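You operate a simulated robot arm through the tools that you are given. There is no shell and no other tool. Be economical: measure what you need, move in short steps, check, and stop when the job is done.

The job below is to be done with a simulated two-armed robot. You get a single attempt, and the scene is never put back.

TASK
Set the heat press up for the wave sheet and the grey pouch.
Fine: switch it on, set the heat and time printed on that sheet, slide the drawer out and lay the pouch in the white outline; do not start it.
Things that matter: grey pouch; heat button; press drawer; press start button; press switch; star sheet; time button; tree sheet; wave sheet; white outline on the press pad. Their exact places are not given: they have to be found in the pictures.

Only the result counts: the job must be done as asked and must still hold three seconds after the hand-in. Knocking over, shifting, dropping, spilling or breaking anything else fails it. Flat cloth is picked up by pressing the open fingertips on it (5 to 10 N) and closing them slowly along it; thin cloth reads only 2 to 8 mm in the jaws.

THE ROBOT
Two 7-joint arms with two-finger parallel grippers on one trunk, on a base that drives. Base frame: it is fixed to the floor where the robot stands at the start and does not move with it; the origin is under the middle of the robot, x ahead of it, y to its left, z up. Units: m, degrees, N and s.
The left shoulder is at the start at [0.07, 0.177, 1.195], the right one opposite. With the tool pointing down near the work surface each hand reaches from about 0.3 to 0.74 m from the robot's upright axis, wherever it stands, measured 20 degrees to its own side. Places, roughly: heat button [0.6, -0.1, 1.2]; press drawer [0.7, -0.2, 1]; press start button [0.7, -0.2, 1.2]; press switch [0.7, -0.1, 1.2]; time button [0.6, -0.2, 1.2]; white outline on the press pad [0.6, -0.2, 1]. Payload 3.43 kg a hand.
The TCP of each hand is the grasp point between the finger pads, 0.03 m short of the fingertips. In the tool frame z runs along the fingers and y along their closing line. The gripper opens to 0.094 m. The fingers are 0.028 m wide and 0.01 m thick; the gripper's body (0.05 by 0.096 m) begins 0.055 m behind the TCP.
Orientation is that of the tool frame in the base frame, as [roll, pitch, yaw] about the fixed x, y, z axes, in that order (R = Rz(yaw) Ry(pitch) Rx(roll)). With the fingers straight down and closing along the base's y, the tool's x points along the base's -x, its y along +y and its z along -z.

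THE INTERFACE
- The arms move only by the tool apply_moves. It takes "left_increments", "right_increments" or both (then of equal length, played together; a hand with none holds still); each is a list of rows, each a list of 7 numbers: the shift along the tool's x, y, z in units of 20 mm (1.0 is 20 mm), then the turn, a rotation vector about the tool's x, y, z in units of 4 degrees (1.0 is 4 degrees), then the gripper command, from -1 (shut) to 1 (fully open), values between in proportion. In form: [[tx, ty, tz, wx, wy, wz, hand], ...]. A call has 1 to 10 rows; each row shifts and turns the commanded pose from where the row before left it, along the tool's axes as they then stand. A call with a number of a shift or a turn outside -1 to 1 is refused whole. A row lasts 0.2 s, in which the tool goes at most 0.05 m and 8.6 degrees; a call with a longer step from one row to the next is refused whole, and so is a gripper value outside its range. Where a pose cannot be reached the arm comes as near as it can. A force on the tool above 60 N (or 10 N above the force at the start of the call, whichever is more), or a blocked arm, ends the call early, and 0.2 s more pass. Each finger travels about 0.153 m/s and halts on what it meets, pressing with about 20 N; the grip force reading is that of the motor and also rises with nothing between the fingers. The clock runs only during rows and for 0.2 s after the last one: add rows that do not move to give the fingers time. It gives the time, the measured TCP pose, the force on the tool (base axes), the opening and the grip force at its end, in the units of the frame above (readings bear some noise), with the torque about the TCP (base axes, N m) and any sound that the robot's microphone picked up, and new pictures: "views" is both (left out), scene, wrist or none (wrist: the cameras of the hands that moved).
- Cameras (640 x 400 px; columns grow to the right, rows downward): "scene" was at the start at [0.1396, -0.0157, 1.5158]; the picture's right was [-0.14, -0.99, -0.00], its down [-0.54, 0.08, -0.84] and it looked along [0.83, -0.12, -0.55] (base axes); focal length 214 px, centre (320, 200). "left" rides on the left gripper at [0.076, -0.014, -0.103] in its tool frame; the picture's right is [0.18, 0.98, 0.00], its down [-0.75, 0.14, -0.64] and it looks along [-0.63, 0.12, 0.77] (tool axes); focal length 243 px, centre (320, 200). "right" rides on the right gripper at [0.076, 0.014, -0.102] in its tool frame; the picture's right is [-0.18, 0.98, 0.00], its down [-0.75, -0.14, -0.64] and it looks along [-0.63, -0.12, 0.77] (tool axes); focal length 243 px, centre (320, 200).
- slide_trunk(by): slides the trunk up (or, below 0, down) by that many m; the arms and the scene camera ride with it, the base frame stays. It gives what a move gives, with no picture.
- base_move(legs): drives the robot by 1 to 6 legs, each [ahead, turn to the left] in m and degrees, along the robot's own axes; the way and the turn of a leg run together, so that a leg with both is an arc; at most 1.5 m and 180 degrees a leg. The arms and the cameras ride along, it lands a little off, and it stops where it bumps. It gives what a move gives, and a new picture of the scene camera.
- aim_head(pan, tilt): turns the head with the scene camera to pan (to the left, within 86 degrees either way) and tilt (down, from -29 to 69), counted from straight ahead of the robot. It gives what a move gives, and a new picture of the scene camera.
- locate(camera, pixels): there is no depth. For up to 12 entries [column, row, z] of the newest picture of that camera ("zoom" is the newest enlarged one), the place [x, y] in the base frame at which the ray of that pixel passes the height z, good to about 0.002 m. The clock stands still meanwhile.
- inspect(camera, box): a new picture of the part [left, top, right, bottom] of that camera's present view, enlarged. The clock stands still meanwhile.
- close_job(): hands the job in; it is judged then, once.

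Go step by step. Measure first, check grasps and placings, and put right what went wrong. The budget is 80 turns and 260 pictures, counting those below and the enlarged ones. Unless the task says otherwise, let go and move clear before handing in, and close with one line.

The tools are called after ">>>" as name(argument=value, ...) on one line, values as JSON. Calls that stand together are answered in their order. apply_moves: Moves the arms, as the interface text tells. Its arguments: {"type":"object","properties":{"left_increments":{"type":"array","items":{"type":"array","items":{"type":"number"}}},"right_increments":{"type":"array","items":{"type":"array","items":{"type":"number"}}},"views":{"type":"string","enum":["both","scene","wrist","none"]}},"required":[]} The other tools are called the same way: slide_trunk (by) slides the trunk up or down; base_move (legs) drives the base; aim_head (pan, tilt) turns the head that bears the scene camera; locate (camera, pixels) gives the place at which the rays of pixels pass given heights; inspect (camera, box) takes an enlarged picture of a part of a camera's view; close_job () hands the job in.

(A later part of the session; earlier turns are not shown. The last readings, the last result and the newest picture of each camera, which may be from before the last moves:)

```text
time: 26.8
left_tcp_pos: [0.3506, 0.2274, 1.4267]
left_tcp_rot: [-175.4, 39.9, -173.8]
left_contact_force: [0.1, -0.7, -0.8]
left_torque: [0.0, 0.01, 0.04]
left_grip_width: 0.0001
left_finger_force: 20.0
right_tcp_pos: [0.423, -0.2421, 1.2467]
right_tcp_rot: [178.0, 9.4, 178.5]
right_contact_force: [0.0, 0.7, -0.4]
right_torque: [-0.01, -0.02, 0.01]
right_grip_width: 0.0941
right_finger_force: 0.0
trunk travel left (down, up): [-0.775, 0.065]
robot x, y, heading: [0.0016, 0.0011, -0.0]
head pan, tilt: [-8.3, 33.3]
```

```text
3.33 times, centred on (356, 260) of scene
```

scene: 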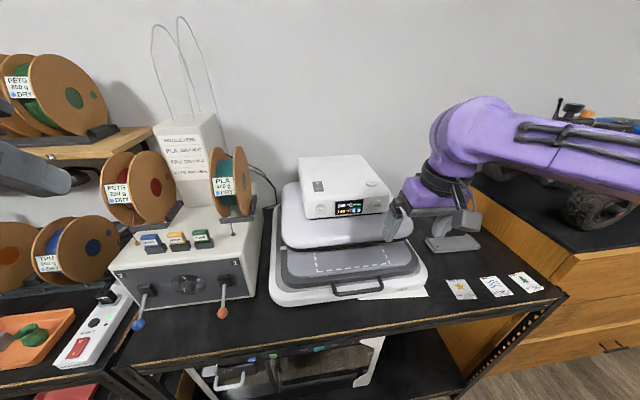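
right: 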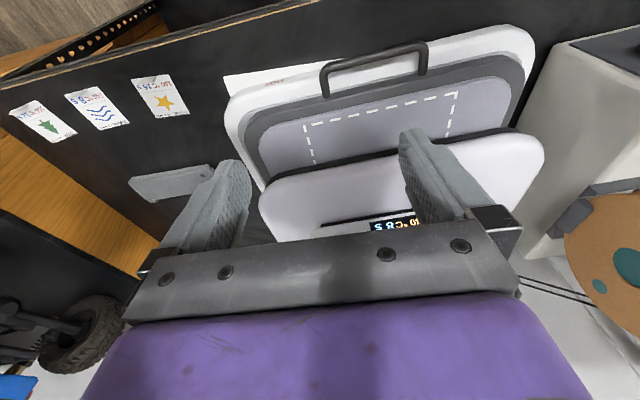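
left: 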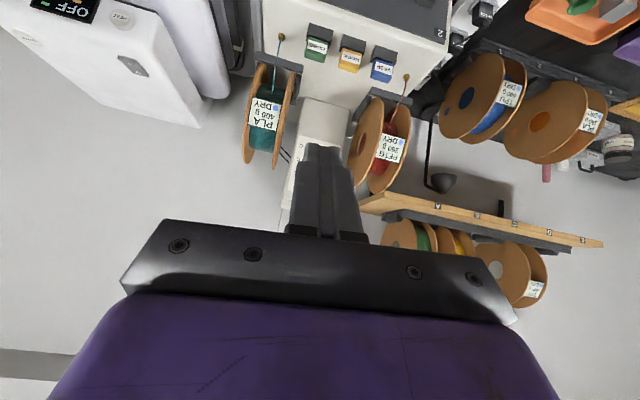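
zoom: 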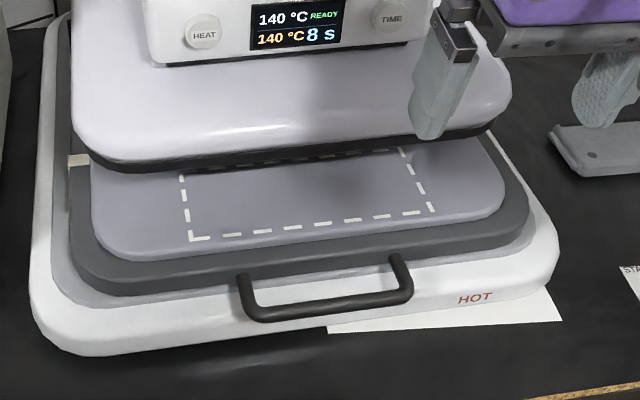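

The display shows 140 °C / 8 s, READY. Now I triangulate the handle bar, outline and pouch.

>>> locate(camera="scene", pixels=[[358.1, 292.8, 0.96], [358.1, 292.8, 1.0], [358.1, 292.8, 1.04], [314, 268, 1.0], [386, 262, 1.0]])

>>> locate(camera="right", pixels=[[374, 57, 0.96], [374, 57, 1.0], [374, 57, 1.04], [305, 125, 1.0], [456, 94, 1.0], [326, 66, 1.0], [421, 46, 1.0], [330, 95, 1.0], [131, 180, 0.945], [210, 166, 0.945]])

>>> inspect(camera="right", box=[290, 20, 482, 140])

>>> inspect(camera="scene", box=[410, 220, 490, 270])

```text
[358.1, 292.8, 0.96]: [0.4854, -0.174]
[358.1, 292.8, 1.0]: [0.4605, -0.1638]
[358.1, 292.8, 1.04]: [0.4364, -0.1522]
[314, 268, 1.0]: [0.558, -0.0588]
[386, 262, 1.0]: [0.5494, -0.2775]
```

```text
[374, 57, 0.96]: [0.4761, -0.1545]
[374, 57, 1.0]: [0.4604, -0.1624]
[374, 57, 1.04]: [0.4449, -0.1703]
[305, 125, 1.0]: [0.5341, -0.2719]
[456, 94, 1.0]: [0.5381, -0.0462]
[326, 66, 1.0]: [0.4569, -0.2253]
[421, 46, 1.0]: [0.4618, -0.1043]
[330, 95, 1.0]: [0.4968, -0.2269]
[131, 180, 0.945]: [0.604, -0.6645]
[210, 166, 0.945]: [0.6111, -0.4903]
```

```text
3.33 times, centred on (386, 80) of right
```

zoom: 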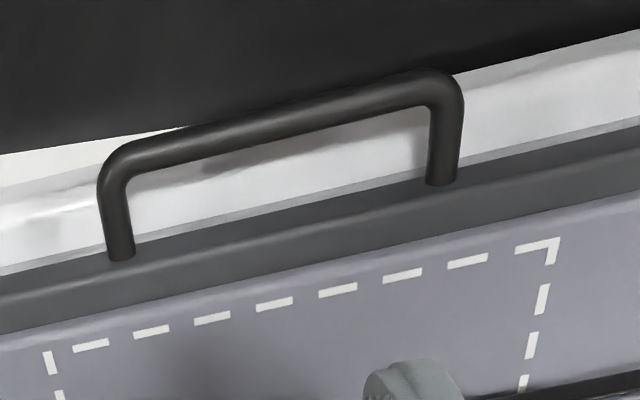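

```text
8.00 times, centred on (450, 245) of scene
```

zoom: 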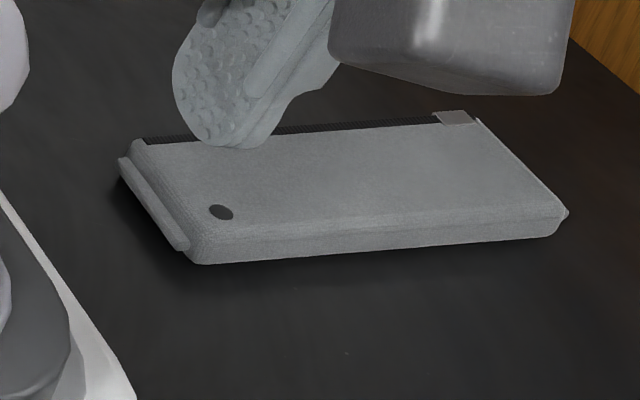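

The handle bar is at ≈(0.460,-0.163,1.000), with 30 mm of room behind it. I'll turn the hand 90° so that it closes along x.

>>> apply_moves(right_increments=[[0, 0, 0, 0, 1, 0, -0.36], [0, 0, 0, 0, 1, 0, -0.36], [0, 0, 0, 0, 0.35, 0, -0.36], [0, 0, 0.3, 0, 0, 1, -0.36], [0, 0, 0.3, 0, 0, 1, -0.36], [0, 0, 0.3, 0, 0, 1, -0.36], [0, 0, 0.3, 0, 0, 1, -0.36], [0, 0, 0.3, 0, 0, 1, -0.36], [0, 0, 0.3, 0, 0, 1, -0.36], [0, 0, 0.3, 0, 0, 1, -0.36]], views="none")

>>> apply_moves(right_increments=[[0, 0, 0, 0, 0, 1, -0.36], [0, 0, 0, 0, 0, 1, -0.36], [0, 0, 0, 0, 0, 1, -0.36], [0, 0, 0, 0, 0, 1, -0.36], [0, 0, 0, 0, 0, 1, -0.36], [0, 0, 0, 0, 0, 1, -0.36], [0, 0, 0, 0, 0, 1, -0.36], [0, 0, 0, 0, 0, 1, -0.36], [0, 0, 0, 0, 0, 1, -0.36], [0, 0, 0, 0, 0, 1, -0.36]], views="none")

```text
time: 29.0
left_tcp_pos: [0.3508, 0.2263, 1.4275]
left_tcp_rot: [-175.4, 39.9, -173.7]
left_contact_force: [0.7, 0.3, 0.1]
left_torque: [0.01, -0.03, -0.02]
left_grip_width: 0.0
left_finger_force: 19.8
right_tcp_pos: [0.4223, -0.2405, 1.2055]
right_tcp_rot: [178.1, -0.9, 150.7]
right_contact_force: [-1.0, 0.0, 0.1]
right_torque: [-0.01, 0.02, 0.0]
right_grip_width: 0.0301
right_finger_force: 0.1
trunk travel left (down, up): [-0.775, 0.065]
robot x, y, heading: [0.001, -0.0021, 0.1]
head pan, tilt: [-8.3, 33.3]
```

```text
time: 31.2
left_tcp_pos: [0.3495, 0.2276, 1.4284]
left_tcp_rot: [-175.4, 39.9, -173.7]
left_contact_force: [-0.8, 0.4, 0.7]
left_torque: [0.01, -0.03, 0.01]
left_grip_width: 0.0
left_finger_force: 20.4
right_tcp_pos: [0.423, -0.2405, 1.2063]
right_tcp_rot: [179.2, -2.0, 110.7]
right_contact_force: [0.7, -0.3, -0.2]
right_torque: [0.0, -0.01, -0.03]
right_grip_width: 0.0303
right_finger_force: 0.0
trunk travel left (down, up): [-0.775, 0.065]
robot x, y, heading: [0.0013, -0.0013, 0.0]
head pan, tilt: [-8.3, 33.3]
```

>>> apply_moves(right_increments=[[0, 0, 0, 0, 0, 1, -0.36], [0, 0, 0, 0, 0, 1, -0.36], [0, 0, 0, 0, 0, 1, -0.36], [0, 0, 0, 0, 0, 1, -0.36], [0, 0, 0, 0, 0, 1, -0.36], [0.78, 0.376, 0.9, 0, 0, 0.17, -0.36], [0.78, 0.376, 0.9, 0, 0, 0, -0.36], [0.78, 0.376, 0.9, 0, 0, 0, -0.36], [0.78, 0.376, 0.9, 0, 0, 0, -0.36], [0.78, 0.376, 0.9, 0, 0, 0, -0.36]], views="both")

>>> inspect(camera="scene", box=[280, 220, 440, 320])

```text
time: 33.4
left_tcp_pos: [0.3521, 0.2286, 1.428]
left_tcp_rot: [-175.3, 39.8, -173.8]
left_contact_force: [0.4, -0.8, -0.7]
left_torque: [-0.01, 0.0, 0.03]
left_grip_width: 0.0001
left_finger_force: 19.5
right_tcp_pos: [0.4601, -0.1573, 1.1188]
right_tcp_rot: [-180.0, -2.0, 90.1]
right_contact_force: [0.4, 0.4, 0.8]
right_torque: [0.0, 0.01, 0.0]
right_grip_width: 0.0297
right_finger_force: 0.0
trunk travel left (down, up): [-0.775, 0.065]
robot x, y, heading: [0.0015, 0.0003, 0.1]
head pan, tilt: [-8.3, 33.3]
```

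scene: 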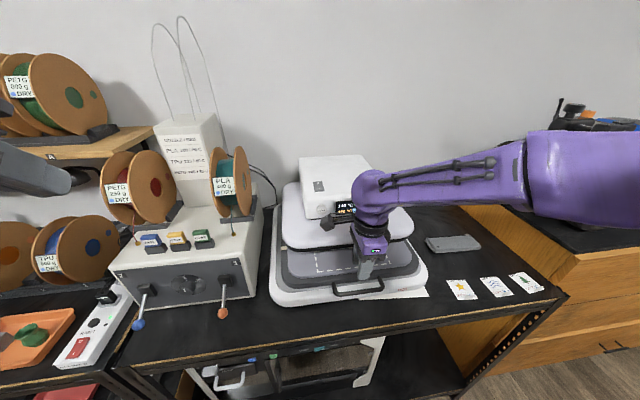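
right: 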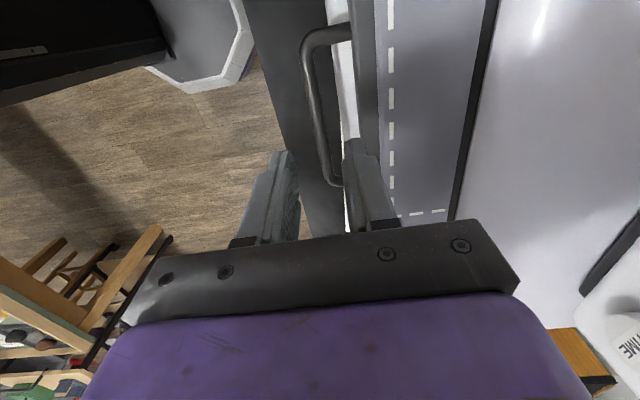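

```text
4.00 times, centred on (360, 270) of scene
```

zoom: 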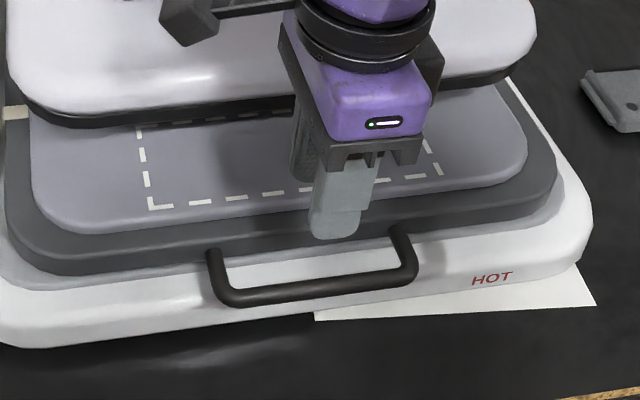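

The bar runs at (308,60)–(330,175) in the wrist view. I'll check its x before going down.

>>> locate(camera="right", pixels=[[309, 80, 1.0], [327, 160, 1.0], [335, 185, 1.0], [352, 120, 1.0], [368, 120, 1.0]])

```text
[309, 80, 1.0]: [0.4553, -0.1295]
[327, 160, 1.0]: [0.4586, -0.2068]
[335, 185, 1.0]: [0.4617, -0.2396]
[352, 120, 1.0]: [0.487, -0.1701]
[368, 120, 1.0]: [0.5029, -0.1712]
```

>>> apply_moves(right_increments=[[0, -0.1, 0.9, 0, 0, 0, -0.36], [0, 0, 0.9, 0, 0, 0, -0.36], [0, 0, 0.9, 0, 0, 0, -0.36], [0, 0, 0.9, 0, 0, 0, -0.36], [0, 0, 0.9, 0, 0, 0, -0.36], [0, 0, 0.5, 0, 0, 0, -0.36], [0, 0, 0.3, 0, 0, 0, -0.36]], views="wrist")

>>> inspect(camera="scene", box=[300, 240, 428, 320])

```text
time: 35.0
left_tcp_pos: [0.352, 0.2263, 1.4287]
left_tcp_rot: [-175.4, 39.9, -173.8]
left_contact_force: [0.3, 0.5, 0.1]
left_torque: [0.04, -0.04, 0.0]
left_grip_width: 0.0
left_finger_force: 20.4
right_tcp_pos: [0.4595, -0.155, 1.013]
right_tcp_rot: [179.9, -2.1, 90.0]
right_contact_force: [0.4, -0.4, 0.7]
right_torque: [-0.04, -0.03, 0.02]
right_grip_width: 0.0301
right_finger_force: 0.0
trunk travel left (down, up): [-0.775, 0.065]
robot x, y, heading: [-0.0031, 0.0017, -0.1]
head pan, tilt: [-8.3, 33.3]
```

right: 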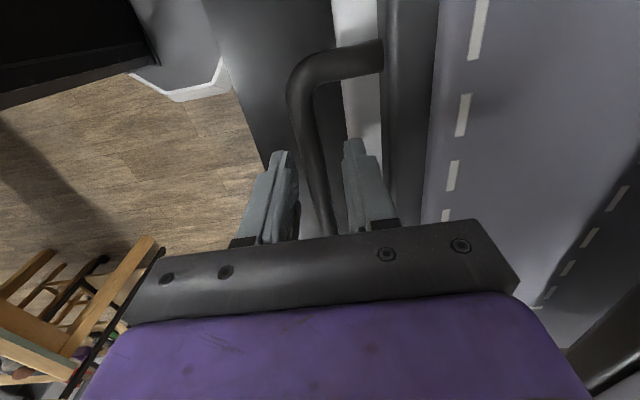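

```text
5.00 times, centred on (364, 280) of scene
```

zoom: 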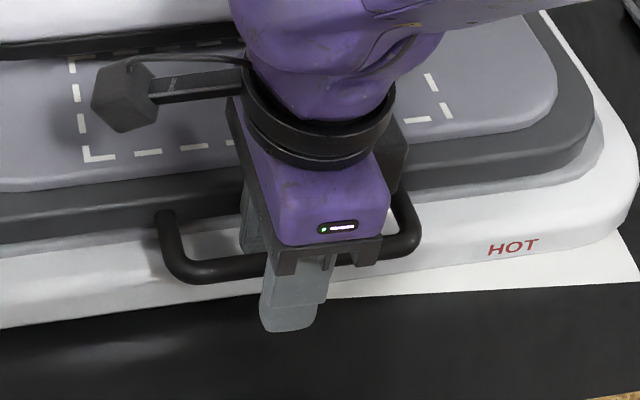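

The bar is between the fingers. I'll close on it.

>>> apply_moves(right_increments=[[0, 0, 0, 0, 0, 0, -0.6], [0, 0, 0, 0, 0, 0, -0.8], [0, 0, 0, 0, 0, 0, -1], [0, 0, 0, 0, 0, 0, -1]], views="none")

>>> apply_moves(right_increments=[[0, -0.25, 0, 0, 0, 0, -1], [0, -0.5, 0, 0, 0, 0, -1], [0, -0.5, 0, 0, 0, 0, -1], [0, -0.5, 0, 0, 0, 0, -1], [0, -0.5, 0, 0, 0, 0, -1]], views="both")

```text
time: 36.0
left_tcp_pos: [0.3497, 0.2266, 1.4279]
left_tcp_rot: [-175.4, 39.9, -173.8]
left_contact_force: [-0.3, 0.6, 0.0]
left_torque: [-0.01, -0.01, 0.03]
left_grip_width: 0.0
left_finger_force: 19.5
right_tcp_pos: [0.4582, -0.1547, 1.0139]
right_tcp_rot: [179.7, -2.1, 90.2]
right_contact_force: [1.1, -3.4, 20.1]
right_torque: [-0.46, 0.06, 1.29]
right_grip_width: 0.0115
right_finger_force: 45.0
trunk travel left (down, up): [-0.775, 0.065]
robot x, y, heading: [0.0011, -0.0036, -0.1]
head pan, tilt: [-8.3, 33.3]
```

```text
time: 37.2
left_tcp_pos: [0.3471, 0.2265, 1.4287]
left_tcp_rot: [-175.3, 40.1, -173.8]
left_contact_force: [0.4, 0.7, 0.7]
left_torque: [-0.02, -0.01, 0.01]
left_grip_width: 0.0001
left_finger_force: 20.5
right_tcp_pos: [0.4101, -0.1543, 1.0131]
right_tcp_rot: [179.7, -2.2, 90.1]
right_contact_force: [-1.6, -6.4, 35.8]
right_torque: [-0.42, -0.09, 0.79]
right_grip_width: 0.0119
right_finger_force: 44.7
trunk travel left (down, up): [-0.775, 0.065]
robot x, y, heading: [0.0019, -0.0017, -0.2]
head pan, tilt: [-8.3, 33.3]
```

scene: 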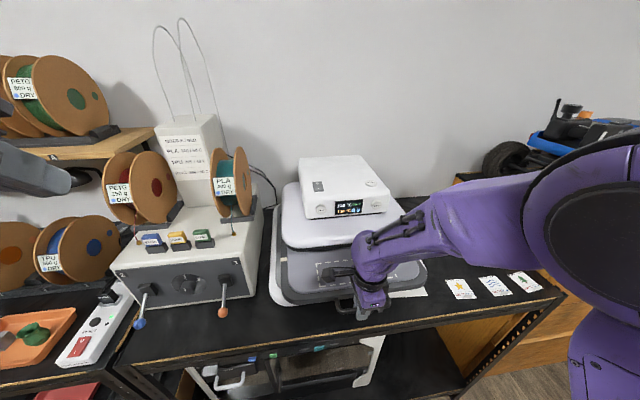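
right: 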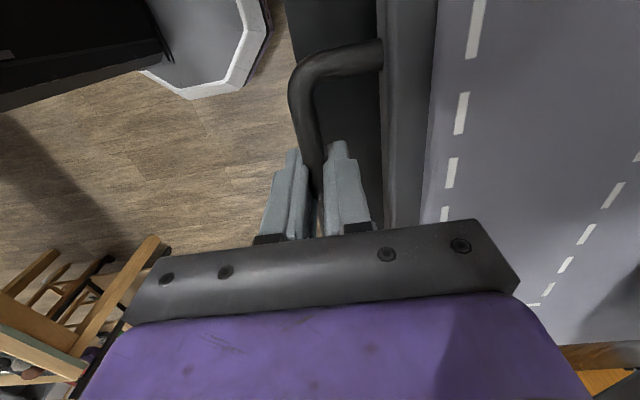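

The drawer follows, 45 mm out so far. I'll keep pulling and ease the downward load.

>>> apply_moves(right_increments=[[0, -0.5, -0.05, 0, 0, 0, -1], [0, -0.5, -0.05, 0, 0, 0, -1], [0, -0.5, 0, 0, 0, 0, -1], [0, -0.5, 0, 0, 0, 0, -1], [0, -0.5, 0, 0, 0, 0, -1], [0, -0.5, 0, 0, 0, 0, -1], [0, -0.5, 0, 0, 0, 0, -1]], views="both")

```text
time: 38.8
left_tcp_pos: [0.3504, 0.2277, 1.4282]
left_tcp_rot: [-175.4, 39.9, -173.8]
left_contact_force: [-0.1, 0.2, 1.2]
left_torque: [0.01, 0.0, 0.03]
left_grip_width: 0.0001
left_finger_force: 20.5
right_tcp_pos: [0.343, -0.1548, 1.0145]
right_tcp_rot: [179.9, -2.1, 90.2]
right_contact_force: [0.7, -0.4, 13.2]
right_torque: [0.69, 0.04, 1.26]
right_grip_width: 0.0117
right_finger_force: 45.0
trunk travel left (down, up): [-0.775, 0.065]
robot x, y, heading: [-0.0005, -0.0026, 0.0]
head pan, tilt: [-8.3, 33.3]
```

scene: 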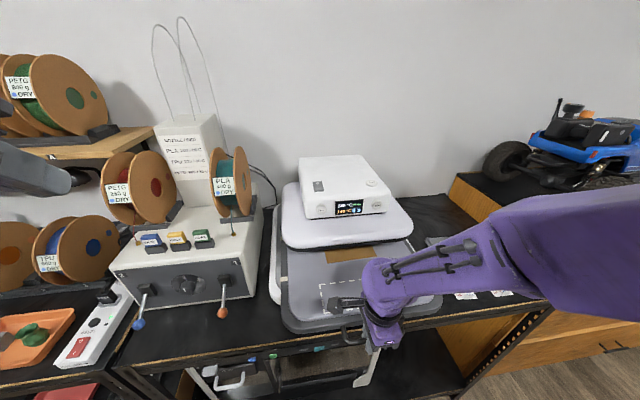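
right: 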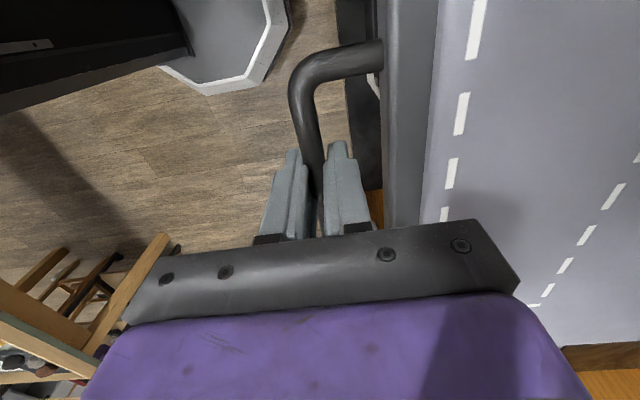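

>>> apply_moves(right_increments=[[0, -0.5, 0, 0, 0, 0, -1], [0, -0.5, 0, 0, 0, 0, -1], [0, -0.5, 0, 0, 0, 0, -1], [0, -0.5, 0, 0, 0, 0, -1], [0, -0.5, 0, 0, 0, 0, -1]], views="scene")

>>> inspect(camera="scene", box=[250, 220, 474, 360])

```text
time: 40.0
left_tcp_pos: [0.3516, 0.2218, 1.428]
left_tcp_rot: [-175.7, 40.1, -173.9]
left_contact_force: [0.3, 0.9, -0.2]
left_torque: [0.03, 0.0, -0.03]
left_grip_width: 0.0
left_finger_force: 20.6
right_tcp_pos: [0.3058, -0.1536, 1.0141]
right_tcp_rot: [-179.9, -2.0, 90.1]
right_contact_force: [1.5, -26.5, 18.1]
right_torque: [-0.7, -0.04, 1.07]
right_grip_width: 0.012
right_finger_force: 44.7
right hand out of reach, approached as far as the arm can: row 4, 5
trunk travel left (down, up): [-0.775, 0.065]
robot x, y, heading: [0.0012, -0.0001, -0.1]
head pan, tilt: [-8.3, 33.3]
```

scene: 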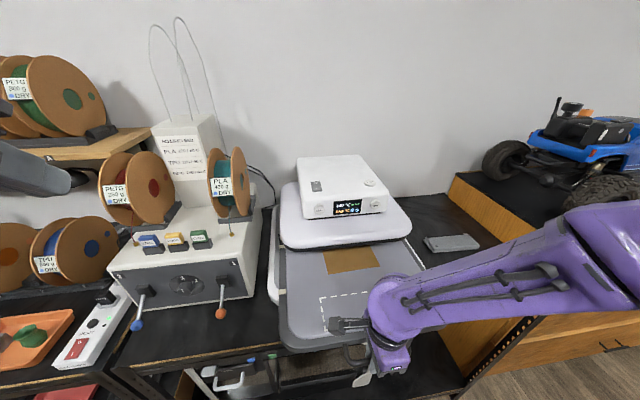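

```text
2.86 times, centred on (362, 290) of scene
```

zoom: 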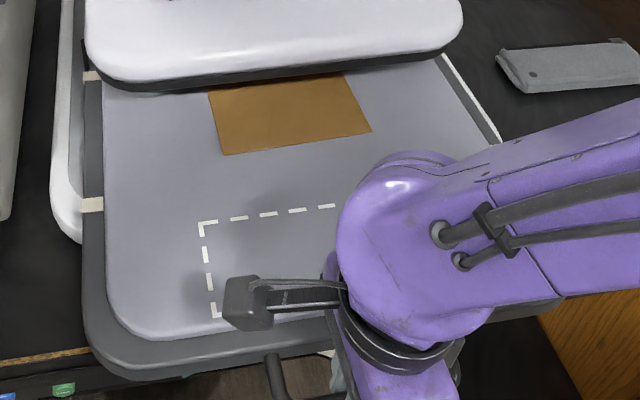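

The drawer is 150 mm out and the whole outline shows, but the arm is at its near limit. I'll let go, rise, back the robot up, and then check how much farther the drawer goes.

>>> apply_moves(right_increments=[[0, 0, 0, 0, 0, 0, -0.36], [0, 0, 0, 0, 0, 0, -0.36], [0, 0.1, -0.3, 0, 0, 0, -0.36], [0, 0, -0.6, 0, 0, 0, -0.36], [0, 0, -1, 0, 0, 0, -0.36], [0, 0, -1, 0, 0, 0, -0.36], [0, 0, -1, 0, 0, 0, -0.36]], views="wrist")

>>> base_move(legs=[[-0.15, 0]])

```text
time: 41.6
left_tcp_pos: [0.3516, 0.2261, 1.4277]
left_tcp_rot: [-175.5, 40.0, -173.8]
left_contact_force: [-0.5, -0.3, -0.1]
left_torque: [0.03, 0.02, 0.01]
left_grip_width: 0.0
left_finger_force: 19.7
right_tcp_pos: [0.3104, -0.1532, 1.0921]
right_tcp_rot: [179.8, -2.0, 90.0]
right_contact_force: [0.3, -0.6, -0.1]
right_torque: [-0.01, -0.03, -0.02]
right_grip_width: 0.0301
right_finger_force: 0.1
trunk travel left (down, up): [-0.775, 0.065]
robot x, y, heading: [0.0003, -0.0007, 0.0]
head pan, tilt: [-8.3, 33.3]
```

right: 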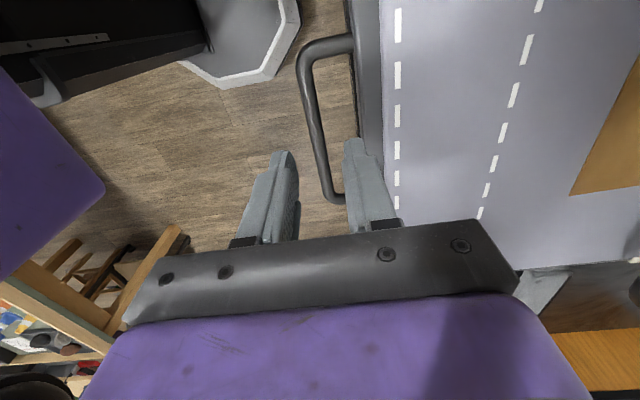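

```text
time: 43.0
left_tcp_pos: [0.2051, 0.2251, 1.4269]
left_tcp_rot: [-175.6, 39.8, -174.0]
left_contact_force: [-0.5, -0.8, 0.2]
left_torque: [-0.01, -0.01, -0.02]
left_grip_width: 0.0001
left_finger_force: 20.2
right_tcp_pos: [0.1617, -0.1538, 1.0926]
right_tcp_rot: [-179.9, -2.2, 89.9]
right_contact_force: [0.5, 0.7, 0.5]
right_torque: [-0.04, 0.06, 0.03]
right_grip_width: 0.0301
right_finger_force: 0.0
trunk travel left (down, up): [-0.775, 0.065]
robot x, y, heading: [-0.1486, 0.0002, -0.0]
head pan, tilt: [-8.3, 33.3]
```

scene: 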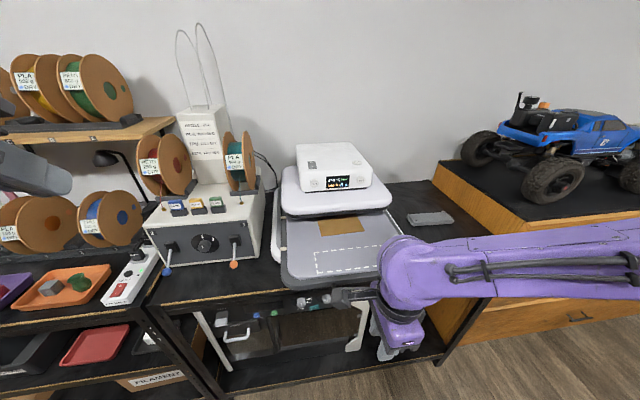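

I'll go back to the handle (≈(0.307,-0.155,1.0)) and take it again.

>>> apply_moves(right_increments=[[0, 0.9, 0, 0, 0, 0, -0.36], [0, 0.9, 0, 0, 0, 0, -0.36], [0, 0.9, 0, 0, 0, 0, -0.36], [0, 0.9, 0, 0, 0, 0, -0.36], [0, 0.9, 0, 0, 0, 0, -0.36], [0, 0.9, 0, 0, 0, 0, -0.36], [0, 0.9, 0, 0, 0, 0, -0.36], [0, 0.9, 0, 0, 0, 0, -0.36], [0, 0, 0, 0, 0, 0, -0.36]], views="wrist")

>>> locate(camera="right", pixels=[[309, 80, 1.0], [327, 160, 1.0]])

```text
time: 45.0
left_tcp_pos: [0.2014, 0.2259, 1.4273]
left_tcp_rot: [-175.4, 39.9, -173.9]
left_contact_force: [-0.1, 0.5, 0.7]
left_torque: [0.0, 0.03, -0.01]
left_grip_width: 0.0003
left_finger_force: 19.9
right_tcp_pos: [0.3025, -0.1537, 1.0913]
right_tcp_rot: [179.9, -2.0, 90.0]
right_contact_force: [-0.1, -0.2, -0.4]
right_torque: [0.0, -0.01, -0.02]
right_grip_width: 0.0302
right_finger_force: 0.0
trunk travel left (down, up): [-0.775, 0.065]
robot x, y, heading: [-0.1523, -0.0003, -0.0]
head pan, tilt: [-8.3, 33.3]
```

right: 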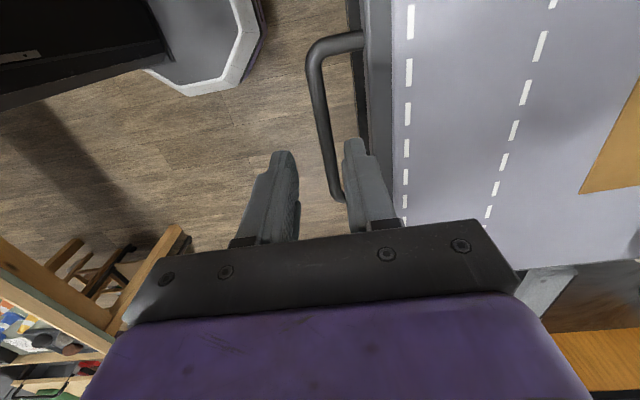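

```text
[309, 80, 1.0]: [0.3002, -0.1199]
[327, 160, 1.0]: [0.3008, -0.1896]
```

>>> apply_moves(right_increments=[[0, 0.15, 0.9, 0, 0, 0, -0.36], [0, 0, 0.9, 0, 0, 0, -0.36], [0, 0, 0.9, 0, 0, 0, -0.36], [0, 0, 0.8, 0, 0, 0, -0.36], [0, 0, 0.3, 0, 0, 0, -0.36], [0, 0, 0, 0, 0, 0, -0.7], [0, 0, 0, 0, 0, 0, -1], [0, 0, 0, 0, 0, 0, -1], [0, -0.25, 0, 0, 0, 0, -1], [0, -0.4, 0, 0, 0, 0, -1]], views="none")

>>> apply_moves(right_increments=[[0, -0.3, -0.03, 0, 0, 0, -1], [0, -0.3, 0, 0, 0, 0, -1], [0, -0.3, 0, 0, 0, 0, -1], [0, -0.3, 0, 0, 0, 0, -1]], views="both")

```text
time: 47.2
left_tcp_pos: [0.2023, 0.2261, 1.4282]
left_tcp_rot: [-175.4, 39.9, -173.9]
left_contact_force: [0.0, -0.2, -1.1]
left_torque: [-0.02, 0.02, 0.02]
left_grip_width: 0.0001
left_finger_force: 19.8
right_tcp_pos: [0.2922, -0.1507, 1.0165]
right_tcp_rot: [180.0, -2.1, 89.9]
right_contact_force: [-1.6, -0.3, 0.6]
right_torque: [0.01, -0.07, 1.23]
right_grip_width: 0.0116
right_finger_force: 44.6
trunk travel left (down, up): [-0.775, 0.065]
robot x, y, heading: [-0.151, -0.0002, -0.1]
head pan, tilt: [-8.3, 33.3]
```

```text
time: 48.2
left_tcp_pos: [0.2031, 0.2243, 1.4273]
left_tcp_rot: [-175.4, 39.9, -174.0]
left_contact_force: [-0.7, 0.0, -0.2]
left_torque: [0.02, -0.01, 0.02]
left_grip_width: 0.0
left_finger_force: 20.0
right_tcp_pos: [0.2696, -0.1505, 1.016]
right_tcp_rot: [-179.9, -2.1, 89.9]
right_contact_force: [1.3, -0.4, -11.3]
right_torque: [-0.44, -0.06, 1.25]
right_grip_width: 0.0117
right_finger_force: 45.2
trunk travel left (down, up): [-0.775, 0.065]
robot x, y, heading: [-0.151, -0.0013, 0.0]
head pan, tilt: [-8.3, 33.3]
```

scene: 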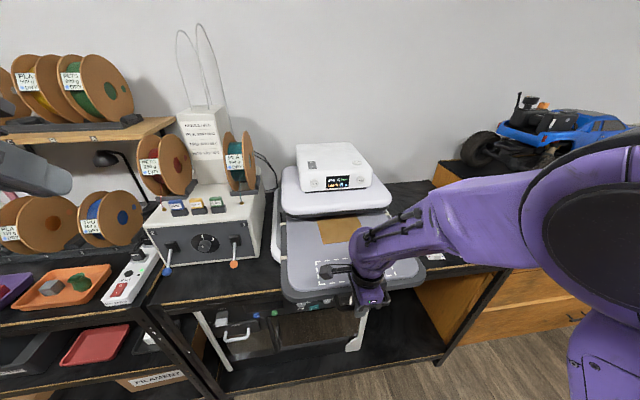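
right: 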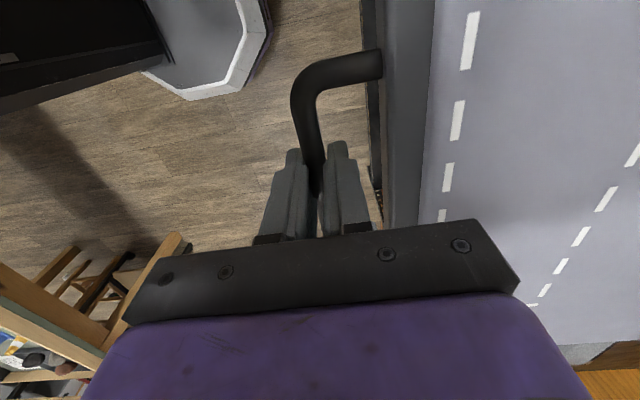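

>>> apply_moves(right_increments=[[0, -0.3, 0.02, 0, 0, 0, -1], [0, -0.3, 0, 0, 0, 0, -1], [0, -0.3, 0, 0, 0, 0, -1], [0, -0.3, 0, 0, 0, 0, -1], [0, -0.3, 0, 0, 0, 0, -1], [0, -0.3, 0, 0, 0, 0, -1], [0, -0.3, 0, 0, 0, 0, -1], [0, -0.3, 0, 0, 0, 0, -1], [0, -0.3, 0, 0, 0, 0, -1]], views="scene")

>>> inspect(camera="scene", box=[250, 180, 474, 320])

```text
time: 50.2
left_tcp_pos: [0.2023, 0.2255, 1.4271]
left_tcp_rot: [-175.5, 39.9, -174.0]
left_contact_force: [-0.4, 0.3, -1.0]
left_torque: [-0.01, 0.0, 0.01]
left_grip_width: 0.0001
left_finger_force: 19.4
right_tcp_pos: [0.2156, -0.1513, 1.0165]
right_tcp_rot: [180.0, -2.1, 90.1]
right_contact_force: [1.1, -3.6, -4.2]
right_torque: [-0.19, 0.0, 1.27]
right_grip_width: 0.0116
right_finger_force: 45.3
trunk travel left (down, up): [-0.775, 0.065]
robot x, y, heading: [-0.1489, -0.0003, -0.3]
head pan, tilt: [-8.3, 33.3]
```

scene: 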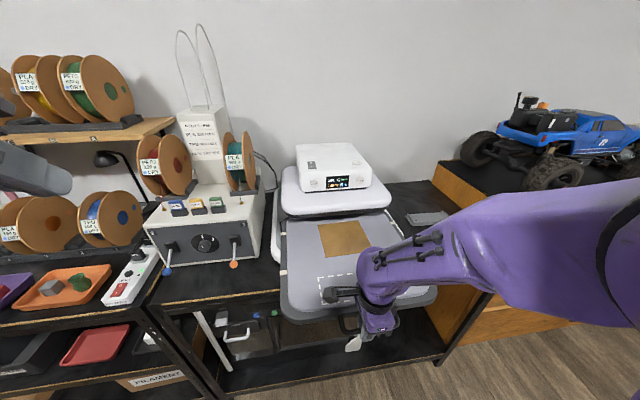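

```text
2.86 times, centred on (362, 250) of scene
```

zoom: 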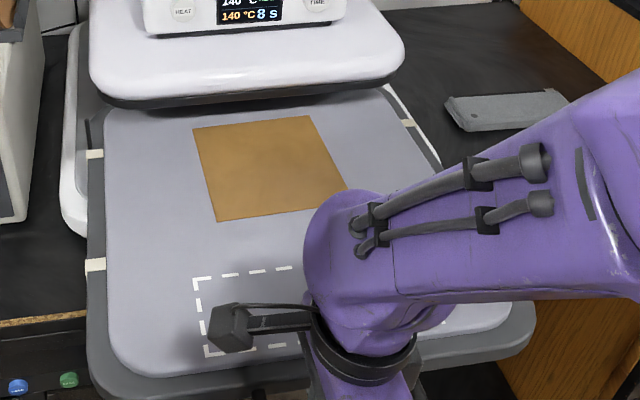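

The drawer is 245 mm out with the outline well clear of the platen; that's enough. I'll release and rise for measuring.

>>> apply_moves(right_increments=[[0, 0, 0, 0, 0, 0, -0.36], [0, 0, 0, 0, 0, 0, -0.36], [0, 0, -0.5, 0, 0, 0, -0.36], [0, 0, -1, 0, 0, 0, -0.36], [-0.5, 0, -1, 0, 0, 0, -0.36], [-1, 0, -1, 0, 0, 0, 0], [-1, 0, -1, 0, 0, 0, 1], [-1, 0, -0.5, 0, 0, 0, 1], [-1, 0, 0, 0, 0, 0, 1], [-1, 0, 0, 0, 0, 0, 1]], views="both")

>>> inspect(camera="scene", box=[270, 190, 462, 310])

```text
time: 52.4
left_tcp_pos: [0.2024, 0.2236, 1.4288]
left_tcp_rot: [-175.5, 39.9, -174.0]
left_contact_force: [0.6, 0.0, -0.7]
left_torque: [-0.01, 0.01, 0.01]
left_grip_width: 0.0
left_finger_force: 19.8
right_tcp_pos: [0.2149, -0.2666, 1.1124]
right_tcp_rot: [179.9, -2.1, 89.8]
right_contact_force: [-1.0, -0.3, 0.7]
right_torque: [0.05, 0.01, -0.03]
right_grip_width: 0.0938
right_finger_force: 0.0
trunk travel left (down, up): [-0.775, 0.065]
robot x, y, heading: [-0.1484, 0.0014, -0.2]
head pan, tilt: [-8.3, 33.3]
```

scene: 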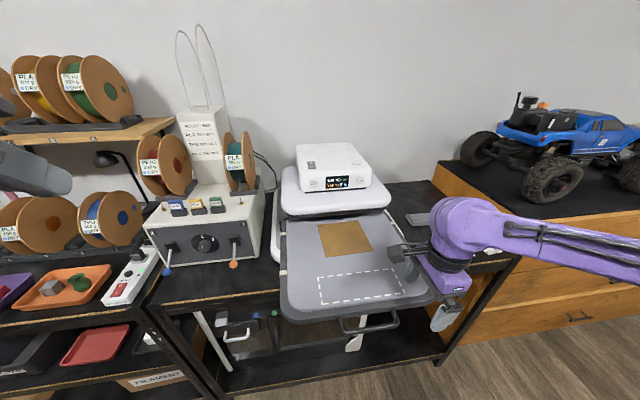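
right: 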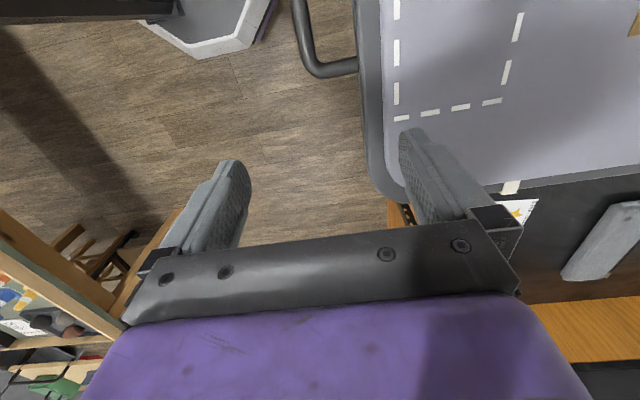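

```text
3.33 times, centred on (366, 250) of scene
```

zoom: 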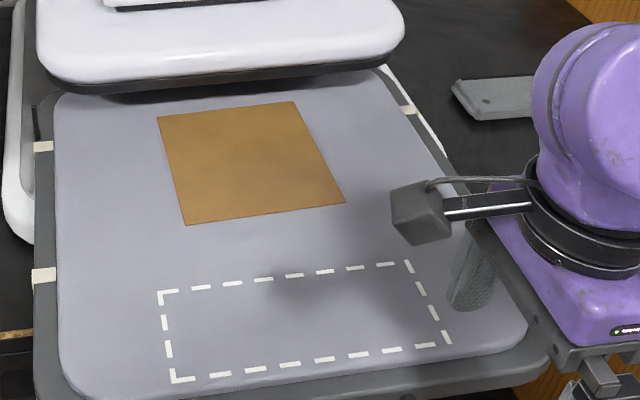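

>>> locate(camera="zoom", pixels=[[172, 380, 1.0], [451, 344, 1.0], [161, 293, 1.0], [407, 263, 1.0], [451, 344, 0.98], [407, 263, 0.98]])

>>> locate(camera="right", pixels=[[396, 119, 1.0], [501, 100, 1.0], [396, 119, 0.98], [501, 100, 0.98], [563, 277, 0.945], [635, 203, 0.945]])

```text
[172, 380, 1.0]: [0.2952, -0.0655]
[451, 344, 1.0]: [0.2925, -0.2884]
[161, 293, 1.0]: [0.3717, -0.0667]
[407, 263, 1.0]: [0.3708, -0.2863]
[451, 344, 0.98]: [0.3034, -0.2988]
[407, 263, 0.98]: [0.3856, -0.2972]
```

```text
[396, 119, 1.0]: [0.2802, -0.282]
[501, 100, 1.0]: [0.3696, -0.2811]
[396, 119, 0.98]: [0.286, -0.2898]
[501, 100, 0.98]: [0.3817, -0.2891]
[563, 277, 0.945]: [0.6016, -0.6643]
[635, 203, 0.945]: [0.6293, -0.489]
```

The outline is about x 0.288–0.370, y −0.285…−0.066, z≈1.0. The pouch lies around (0.65,−0.58), out of reach, so I'll sidestep the robot to the right.

>>> base_move(legs=[[0, -90], [0.33, 0], [0, 90], [0.1, 0]])

```text
time: 62.9
left_tcp_pos: [0.3034, -0.109, 1.428]
left_tcp_rot: [-175.4, 40.0, -174.4]
left_contact_force: [-0.4, 0.9, -0.4]
left_torque: [-0.01, 0.02, 0.0]
left_grip_width: 0.0
left_finger_force: 19.7
right_tcp_pos: [0.3128, -0.5989, 1.1149]
right_tcp_rot: [179.9, -2.1, 89.4]
right_contact_force: [0.6, -0.3, 0.4]
right_torque: [0.01, 0.01, 0.0]
right_grip_width: 0.0939
right_finger_force: 0.1
trunk travel left (down, up): [-0.775, 0.065]
robot x, y, heading: [-0.0489, -0.3315, -1.0]
head pan, tilt: [-8.3, 33.3]
```

scene: 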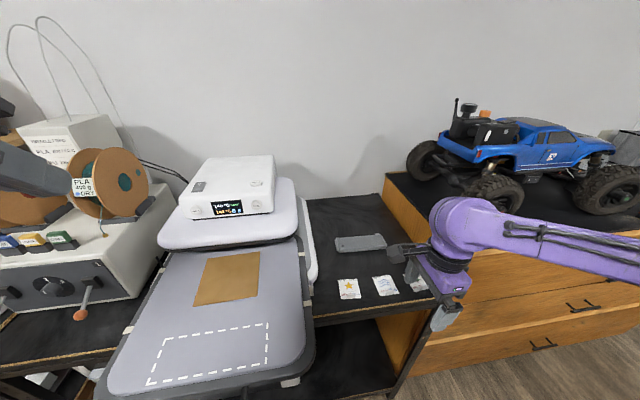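

Good, everything is untouched and the pouch is at (360,243). I'll enlarge the pouch and outline.

>>> inspect(camera="scene", box=[328, 222, 400, 267])

>>> locate(camera="scene", pixels=[[335, 239, 0.955], [383, 235, 0.955], [338, 251, 0.955], [388, 247, 0.955], [148, 383, 1.0], [267, 360, 1.0], [165, 341, 1.0], [268, 322, 1.0]])

```text
8.89 times, centred on (364, 244) of scene
```

zoom: 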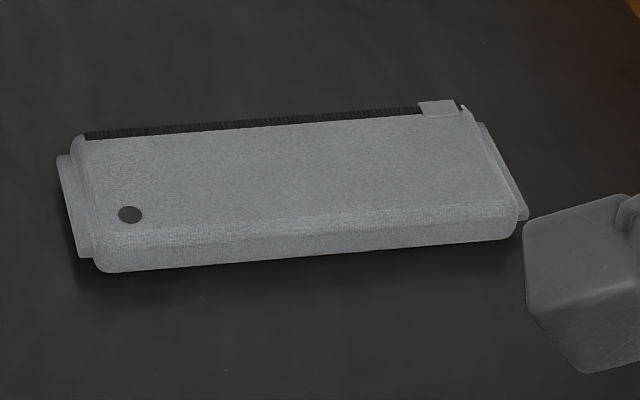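

```text
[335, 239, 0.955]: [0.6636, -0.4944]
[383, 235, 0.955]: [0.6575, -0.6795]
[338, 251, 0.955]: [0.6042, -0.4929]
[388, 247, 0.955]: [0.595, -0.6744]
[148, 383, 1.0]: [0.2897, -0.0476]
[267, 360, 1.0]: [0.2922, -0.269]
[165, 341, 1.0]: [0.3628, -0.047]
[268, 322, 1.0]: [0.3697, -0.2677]
```

Combining the viewpoints, the pad top is at z≈1.028 and the outline centre at ≈(0.315,−0.168), 0.072×0.21. Next I'll move the right hand toward the pouch to measure it.

>>> apply_moves(right_increments=[[0, 1, -0.3, 0, 0, 0, 1], [0, 1, -0.3, 0, 0, 0, 1], [0, 1, -0.3, 0, 0, 0, 1], [0, 1, -0.3, 0, 0, 0, 1], [0.2, 1, 0, 0, 0, 0, 1], [0.2, 1, 0, 0, 0, 0, 1], [0.2, 1, 0, 0, 0, 0, 1], [0.2, 1, 0, 0, 0, 0, 1], [0.2, 1, 0, 0, 0, 0, 1], [0.2, 1, 0, 0, 0, 0, 1]], views="both")

```text
time: 65.1
left_tcp_pos: [0.3054, -0.1083, 1.4266]
left_tcp_rot: [-175.3, 39.9, -174.5]
left_contact_force: [0.2, -0.4, -0.4]
left_torque: [0.03, -0.02, 0.02]
left_grip_width: 0.0
left_finger_force: 20.0
right_tcp_pos: [0.5131, -0.5788, 1.1374]
right_tcp_rot: [-180.0, -2.0, 89.4]
right_contact_force: [0.6, -0.5, 0.2]
right_torque: [0.02, 0.0, 0.0]
right_grip_width: 0.0939
right_finger_force: 0.1
trunk travel left (down, up): [-0.775, 0.065]
robot x, y, heading: [-0.0453, -0.3309, -0.6]
head pan, tilt: [-8.3, 33.3]
```

scene: 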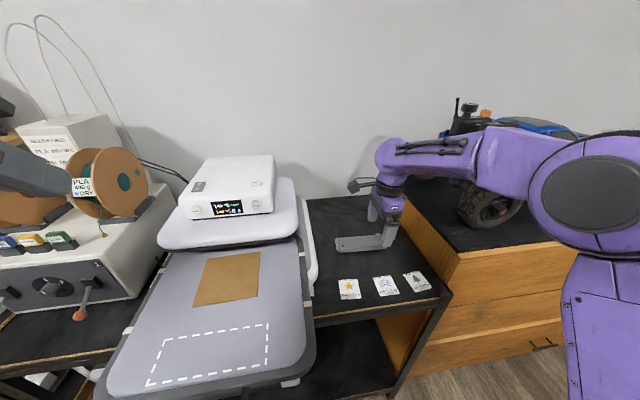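
right: 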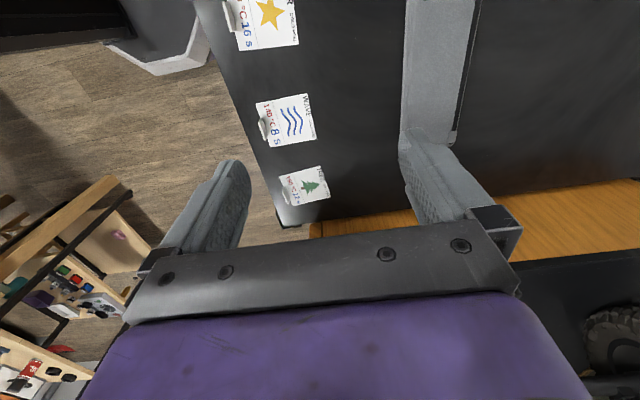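

>>> inspect(camera="right", box=[380, 0, 500, 150])

>>> locate(camera="right", pixels=[[404, 60, 0.955], [470, 60, 0.955], [401, 130, 0.955], [455, 130, 0.955], [404, 60, 0.94], [470, 60, 0.94]])

```text
2.67 times, centred on (440, 75) of right
```

zoom: 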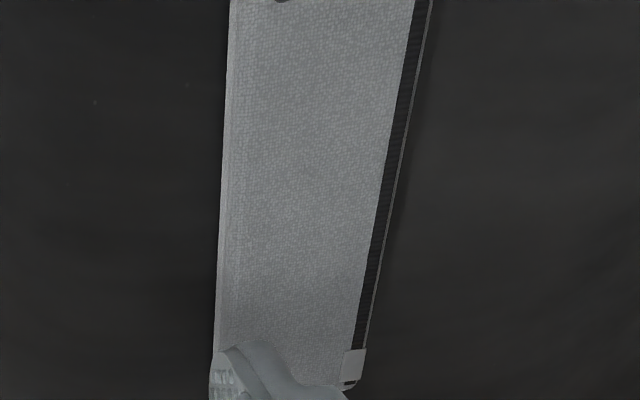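

```text
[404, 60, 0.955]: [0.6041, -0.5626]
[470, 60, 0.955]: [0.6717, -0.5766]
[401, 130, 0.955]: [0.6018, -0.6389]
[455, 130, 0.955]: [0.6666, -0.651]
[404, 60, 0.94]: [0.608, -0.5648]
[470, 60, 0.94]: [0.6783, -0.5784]
```

The pouch spans x 0.604–0.668, y −0.494…−0.675 and is about 22 mm thick; it can be straddled. I'll move above its centre.

>>> apply_moves(right_increments=[[-0.045, 0.87, 0.5, 0, 0, 0.3, 1], [-0.045, 0.87, 0.5, 0, 0, 0, 1], [-0.045, 0.87, 0.6, 0, 0, 0, 1], [-0.045, 0.87, 0.6, 0, 0, 0, 1], [-0.045, 0.87, 0.6, 0, 0, 0, 1], [-0.045, 0.87, 0.6, 0, 0, 0, 1], [-0.045, 0.87, 0.6, 0, 0, 0, 1], [0, 0, 0, 0, 0, 0, 1]], views="both")

>>> inspect(camera="scene", box=[320, 200, 416, 260])

```text
time: 66.9
left_tcp_pos: [0.3041, -0.1086, 1.4277]
left_tcp_rot: [-175.4, 39.9, -174.4]
left_contact_force: [-0.4, 0.1, -0.2]
left_torque: [0.02, 0.01, 0.01]
left_grip_width: 0.0
left_finger_force: 19.9
right_tcp_pos: [0.6343, -0.5841, 1.0568]
right_tcp_rot: [-179.9, -2.1, 88.2]
right_contact_force: [-0.5, 0.0, -1.0]
right_torque: [0.0, -0.06, -0.01]
right_grip_width: 0.0941
right_finger_force: 0.0
trunk travel left (down, up): [-0.775, 0.065]
robot x, y, heading: [-0.0475, -0.332, -0.6]
head pan, tilt: [-8.3, 33.3]
```

scene: 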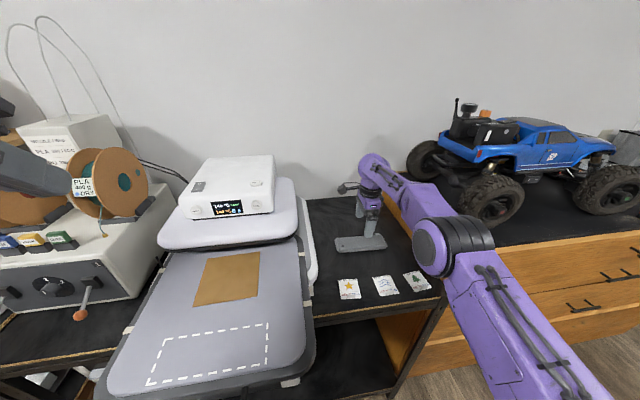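
right: 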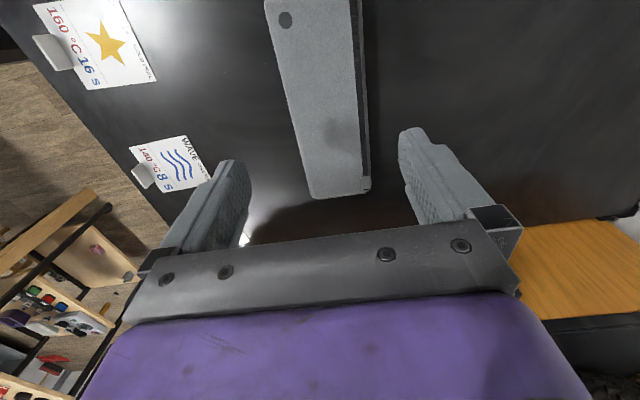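

```text
6.67 times, centred on (368, 230) of scene
```

zoom: 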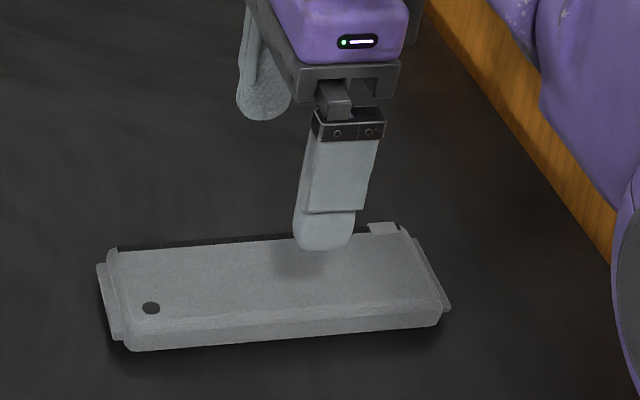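

>>> locate(camera="right", pixels=[[290, 120, 0.957], [366, 120, 0.957], [310, 198, 0.957], [369, 188, 0.957], [267, 10, 0.957], [354, 5, 0.957], [290, 120, 0.94], [366, 120, 0.94]])

```text
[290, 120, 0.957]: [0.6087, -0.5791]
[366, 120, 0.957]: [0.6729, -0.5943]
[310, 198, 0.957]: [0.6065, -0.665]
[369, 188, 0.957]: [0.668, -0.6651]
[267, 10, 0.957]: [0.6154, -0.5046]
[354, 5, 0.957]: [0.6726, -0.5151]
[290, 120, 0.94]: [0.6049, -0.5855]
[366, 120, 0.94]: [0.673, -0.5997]
```

>>> apply_moves(right_increments=[[0.1, 0.25, 0.8, 0, 0, 0, 1], [0, 0, 0.9, 0, 0, 0, 1], [0, 0, 0.9, 0, 0, 0, 1], [0, 0, 0.8, 0, 0, 0, 1], [0, 0, 0.5, 0, 0, 0, 1], [0, 0, 0.3, 0, 0, 0, 1], [0, 0, 0, 0, 0, 0, 1]], views="wrist")

>>> inspect(camera="scene", box=[320, 200, 416, 260])

```text
time: 68.5
left_tcp_pos: [0.3043, -0.1088, 1.4264]
left_tcp_rot: [-175.4, 39.9, -174.5]
left_contact_force: [0.0, 0.7, -0.5]
left_torque: [0.04, 0.0, 0.01]
left_grip_width: 0.0
left_finger_force: 19.9
right_tcp_pos: [0.641, -0.5805, 0.9734]
right_tcp_rot: [-180.0, -2.1, 88.2]
right_contact_force: [0.4, 0.6, 0.2]
right_torque: [0.0, -0.01, 0.0]
right_grip_width: 0.094
right_finger_force: 0.1
trunk travel left (down, up): [-0.775, 0.065]
robot x, y, heading: [-0.0463, -0.3319, -0.4]
head pan, tilt: [-8.3, 33.3]
```

right: 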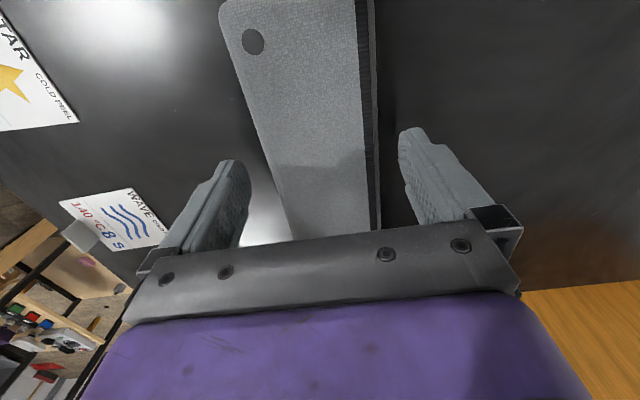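

```text
6.67 times, centred on (368, 230) of scene
```

zoom: 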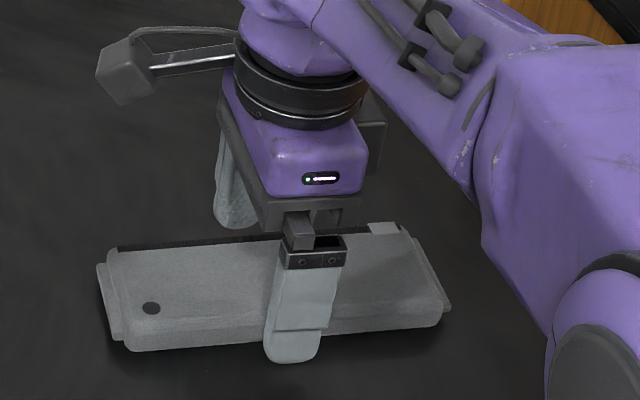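

The fingers straddle the pouch with no contact force. Closing slowly.

>>> apply_moves(right_increments=[[0, 0, 0.1, 0, 0, 0, 0.8], [0, 0, 0, 0, 0, 0, 0.6], [0, 0, 0, 0, 0, 0, 0.45], [0, 0, 0, 0, 0, 0, 0.3], [0, 0, 0, 0, 0, 0, 0], [0, 0, 0, 0, 0, 0, -0.4], [0, 0, 0, 0, 0, 0, -0.4]], views="wrist")

>>> inspect(camera="scene", box=[320, 200, 416, 260])

```text
time: 70.1
left_tcp_pos: [0.3048, -0.1075, 1.4266]
left_tcp_rot: [-175.4, 40.0, -174.4]
left_contact_force: [0.0, -0.4, 1.3]
left_torque: [0.01, 0.01, 0.01]
left_grip_width: 0.0001
left_finger_force: 19.6
right_tcp_pos: [0.6403, -0.5789, 0.9706]
right_tcp_rot: [-179.9, -2.0, 88.2]
right_contact_force: [-0.7, 1.1, 0.3]
right_torque: [0.01, -0.01, -0.05]
right_grip_width: 0.0672
right_finger_force: 19.4
trunk travel left (down, up): [-0.775, 0.065]
robot x, y, heading: [-0.0486, -0.3309, -0.5]
head pan, tilt: [-8.3, 33.3]
```

right: 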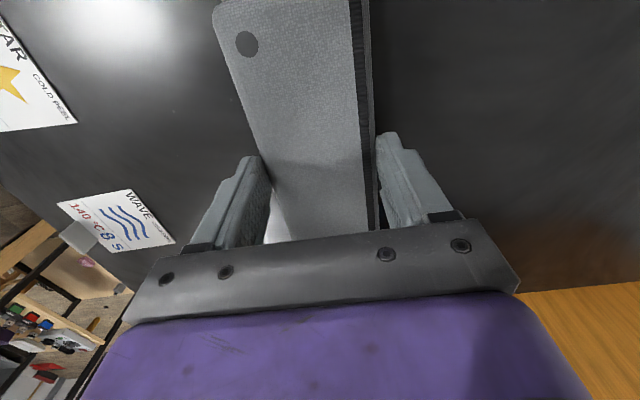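

```text
6.67 times, centred on (368, 230) of scene
```

zoom: 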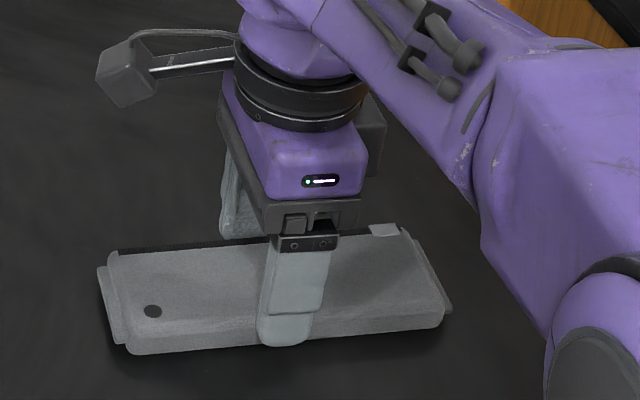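

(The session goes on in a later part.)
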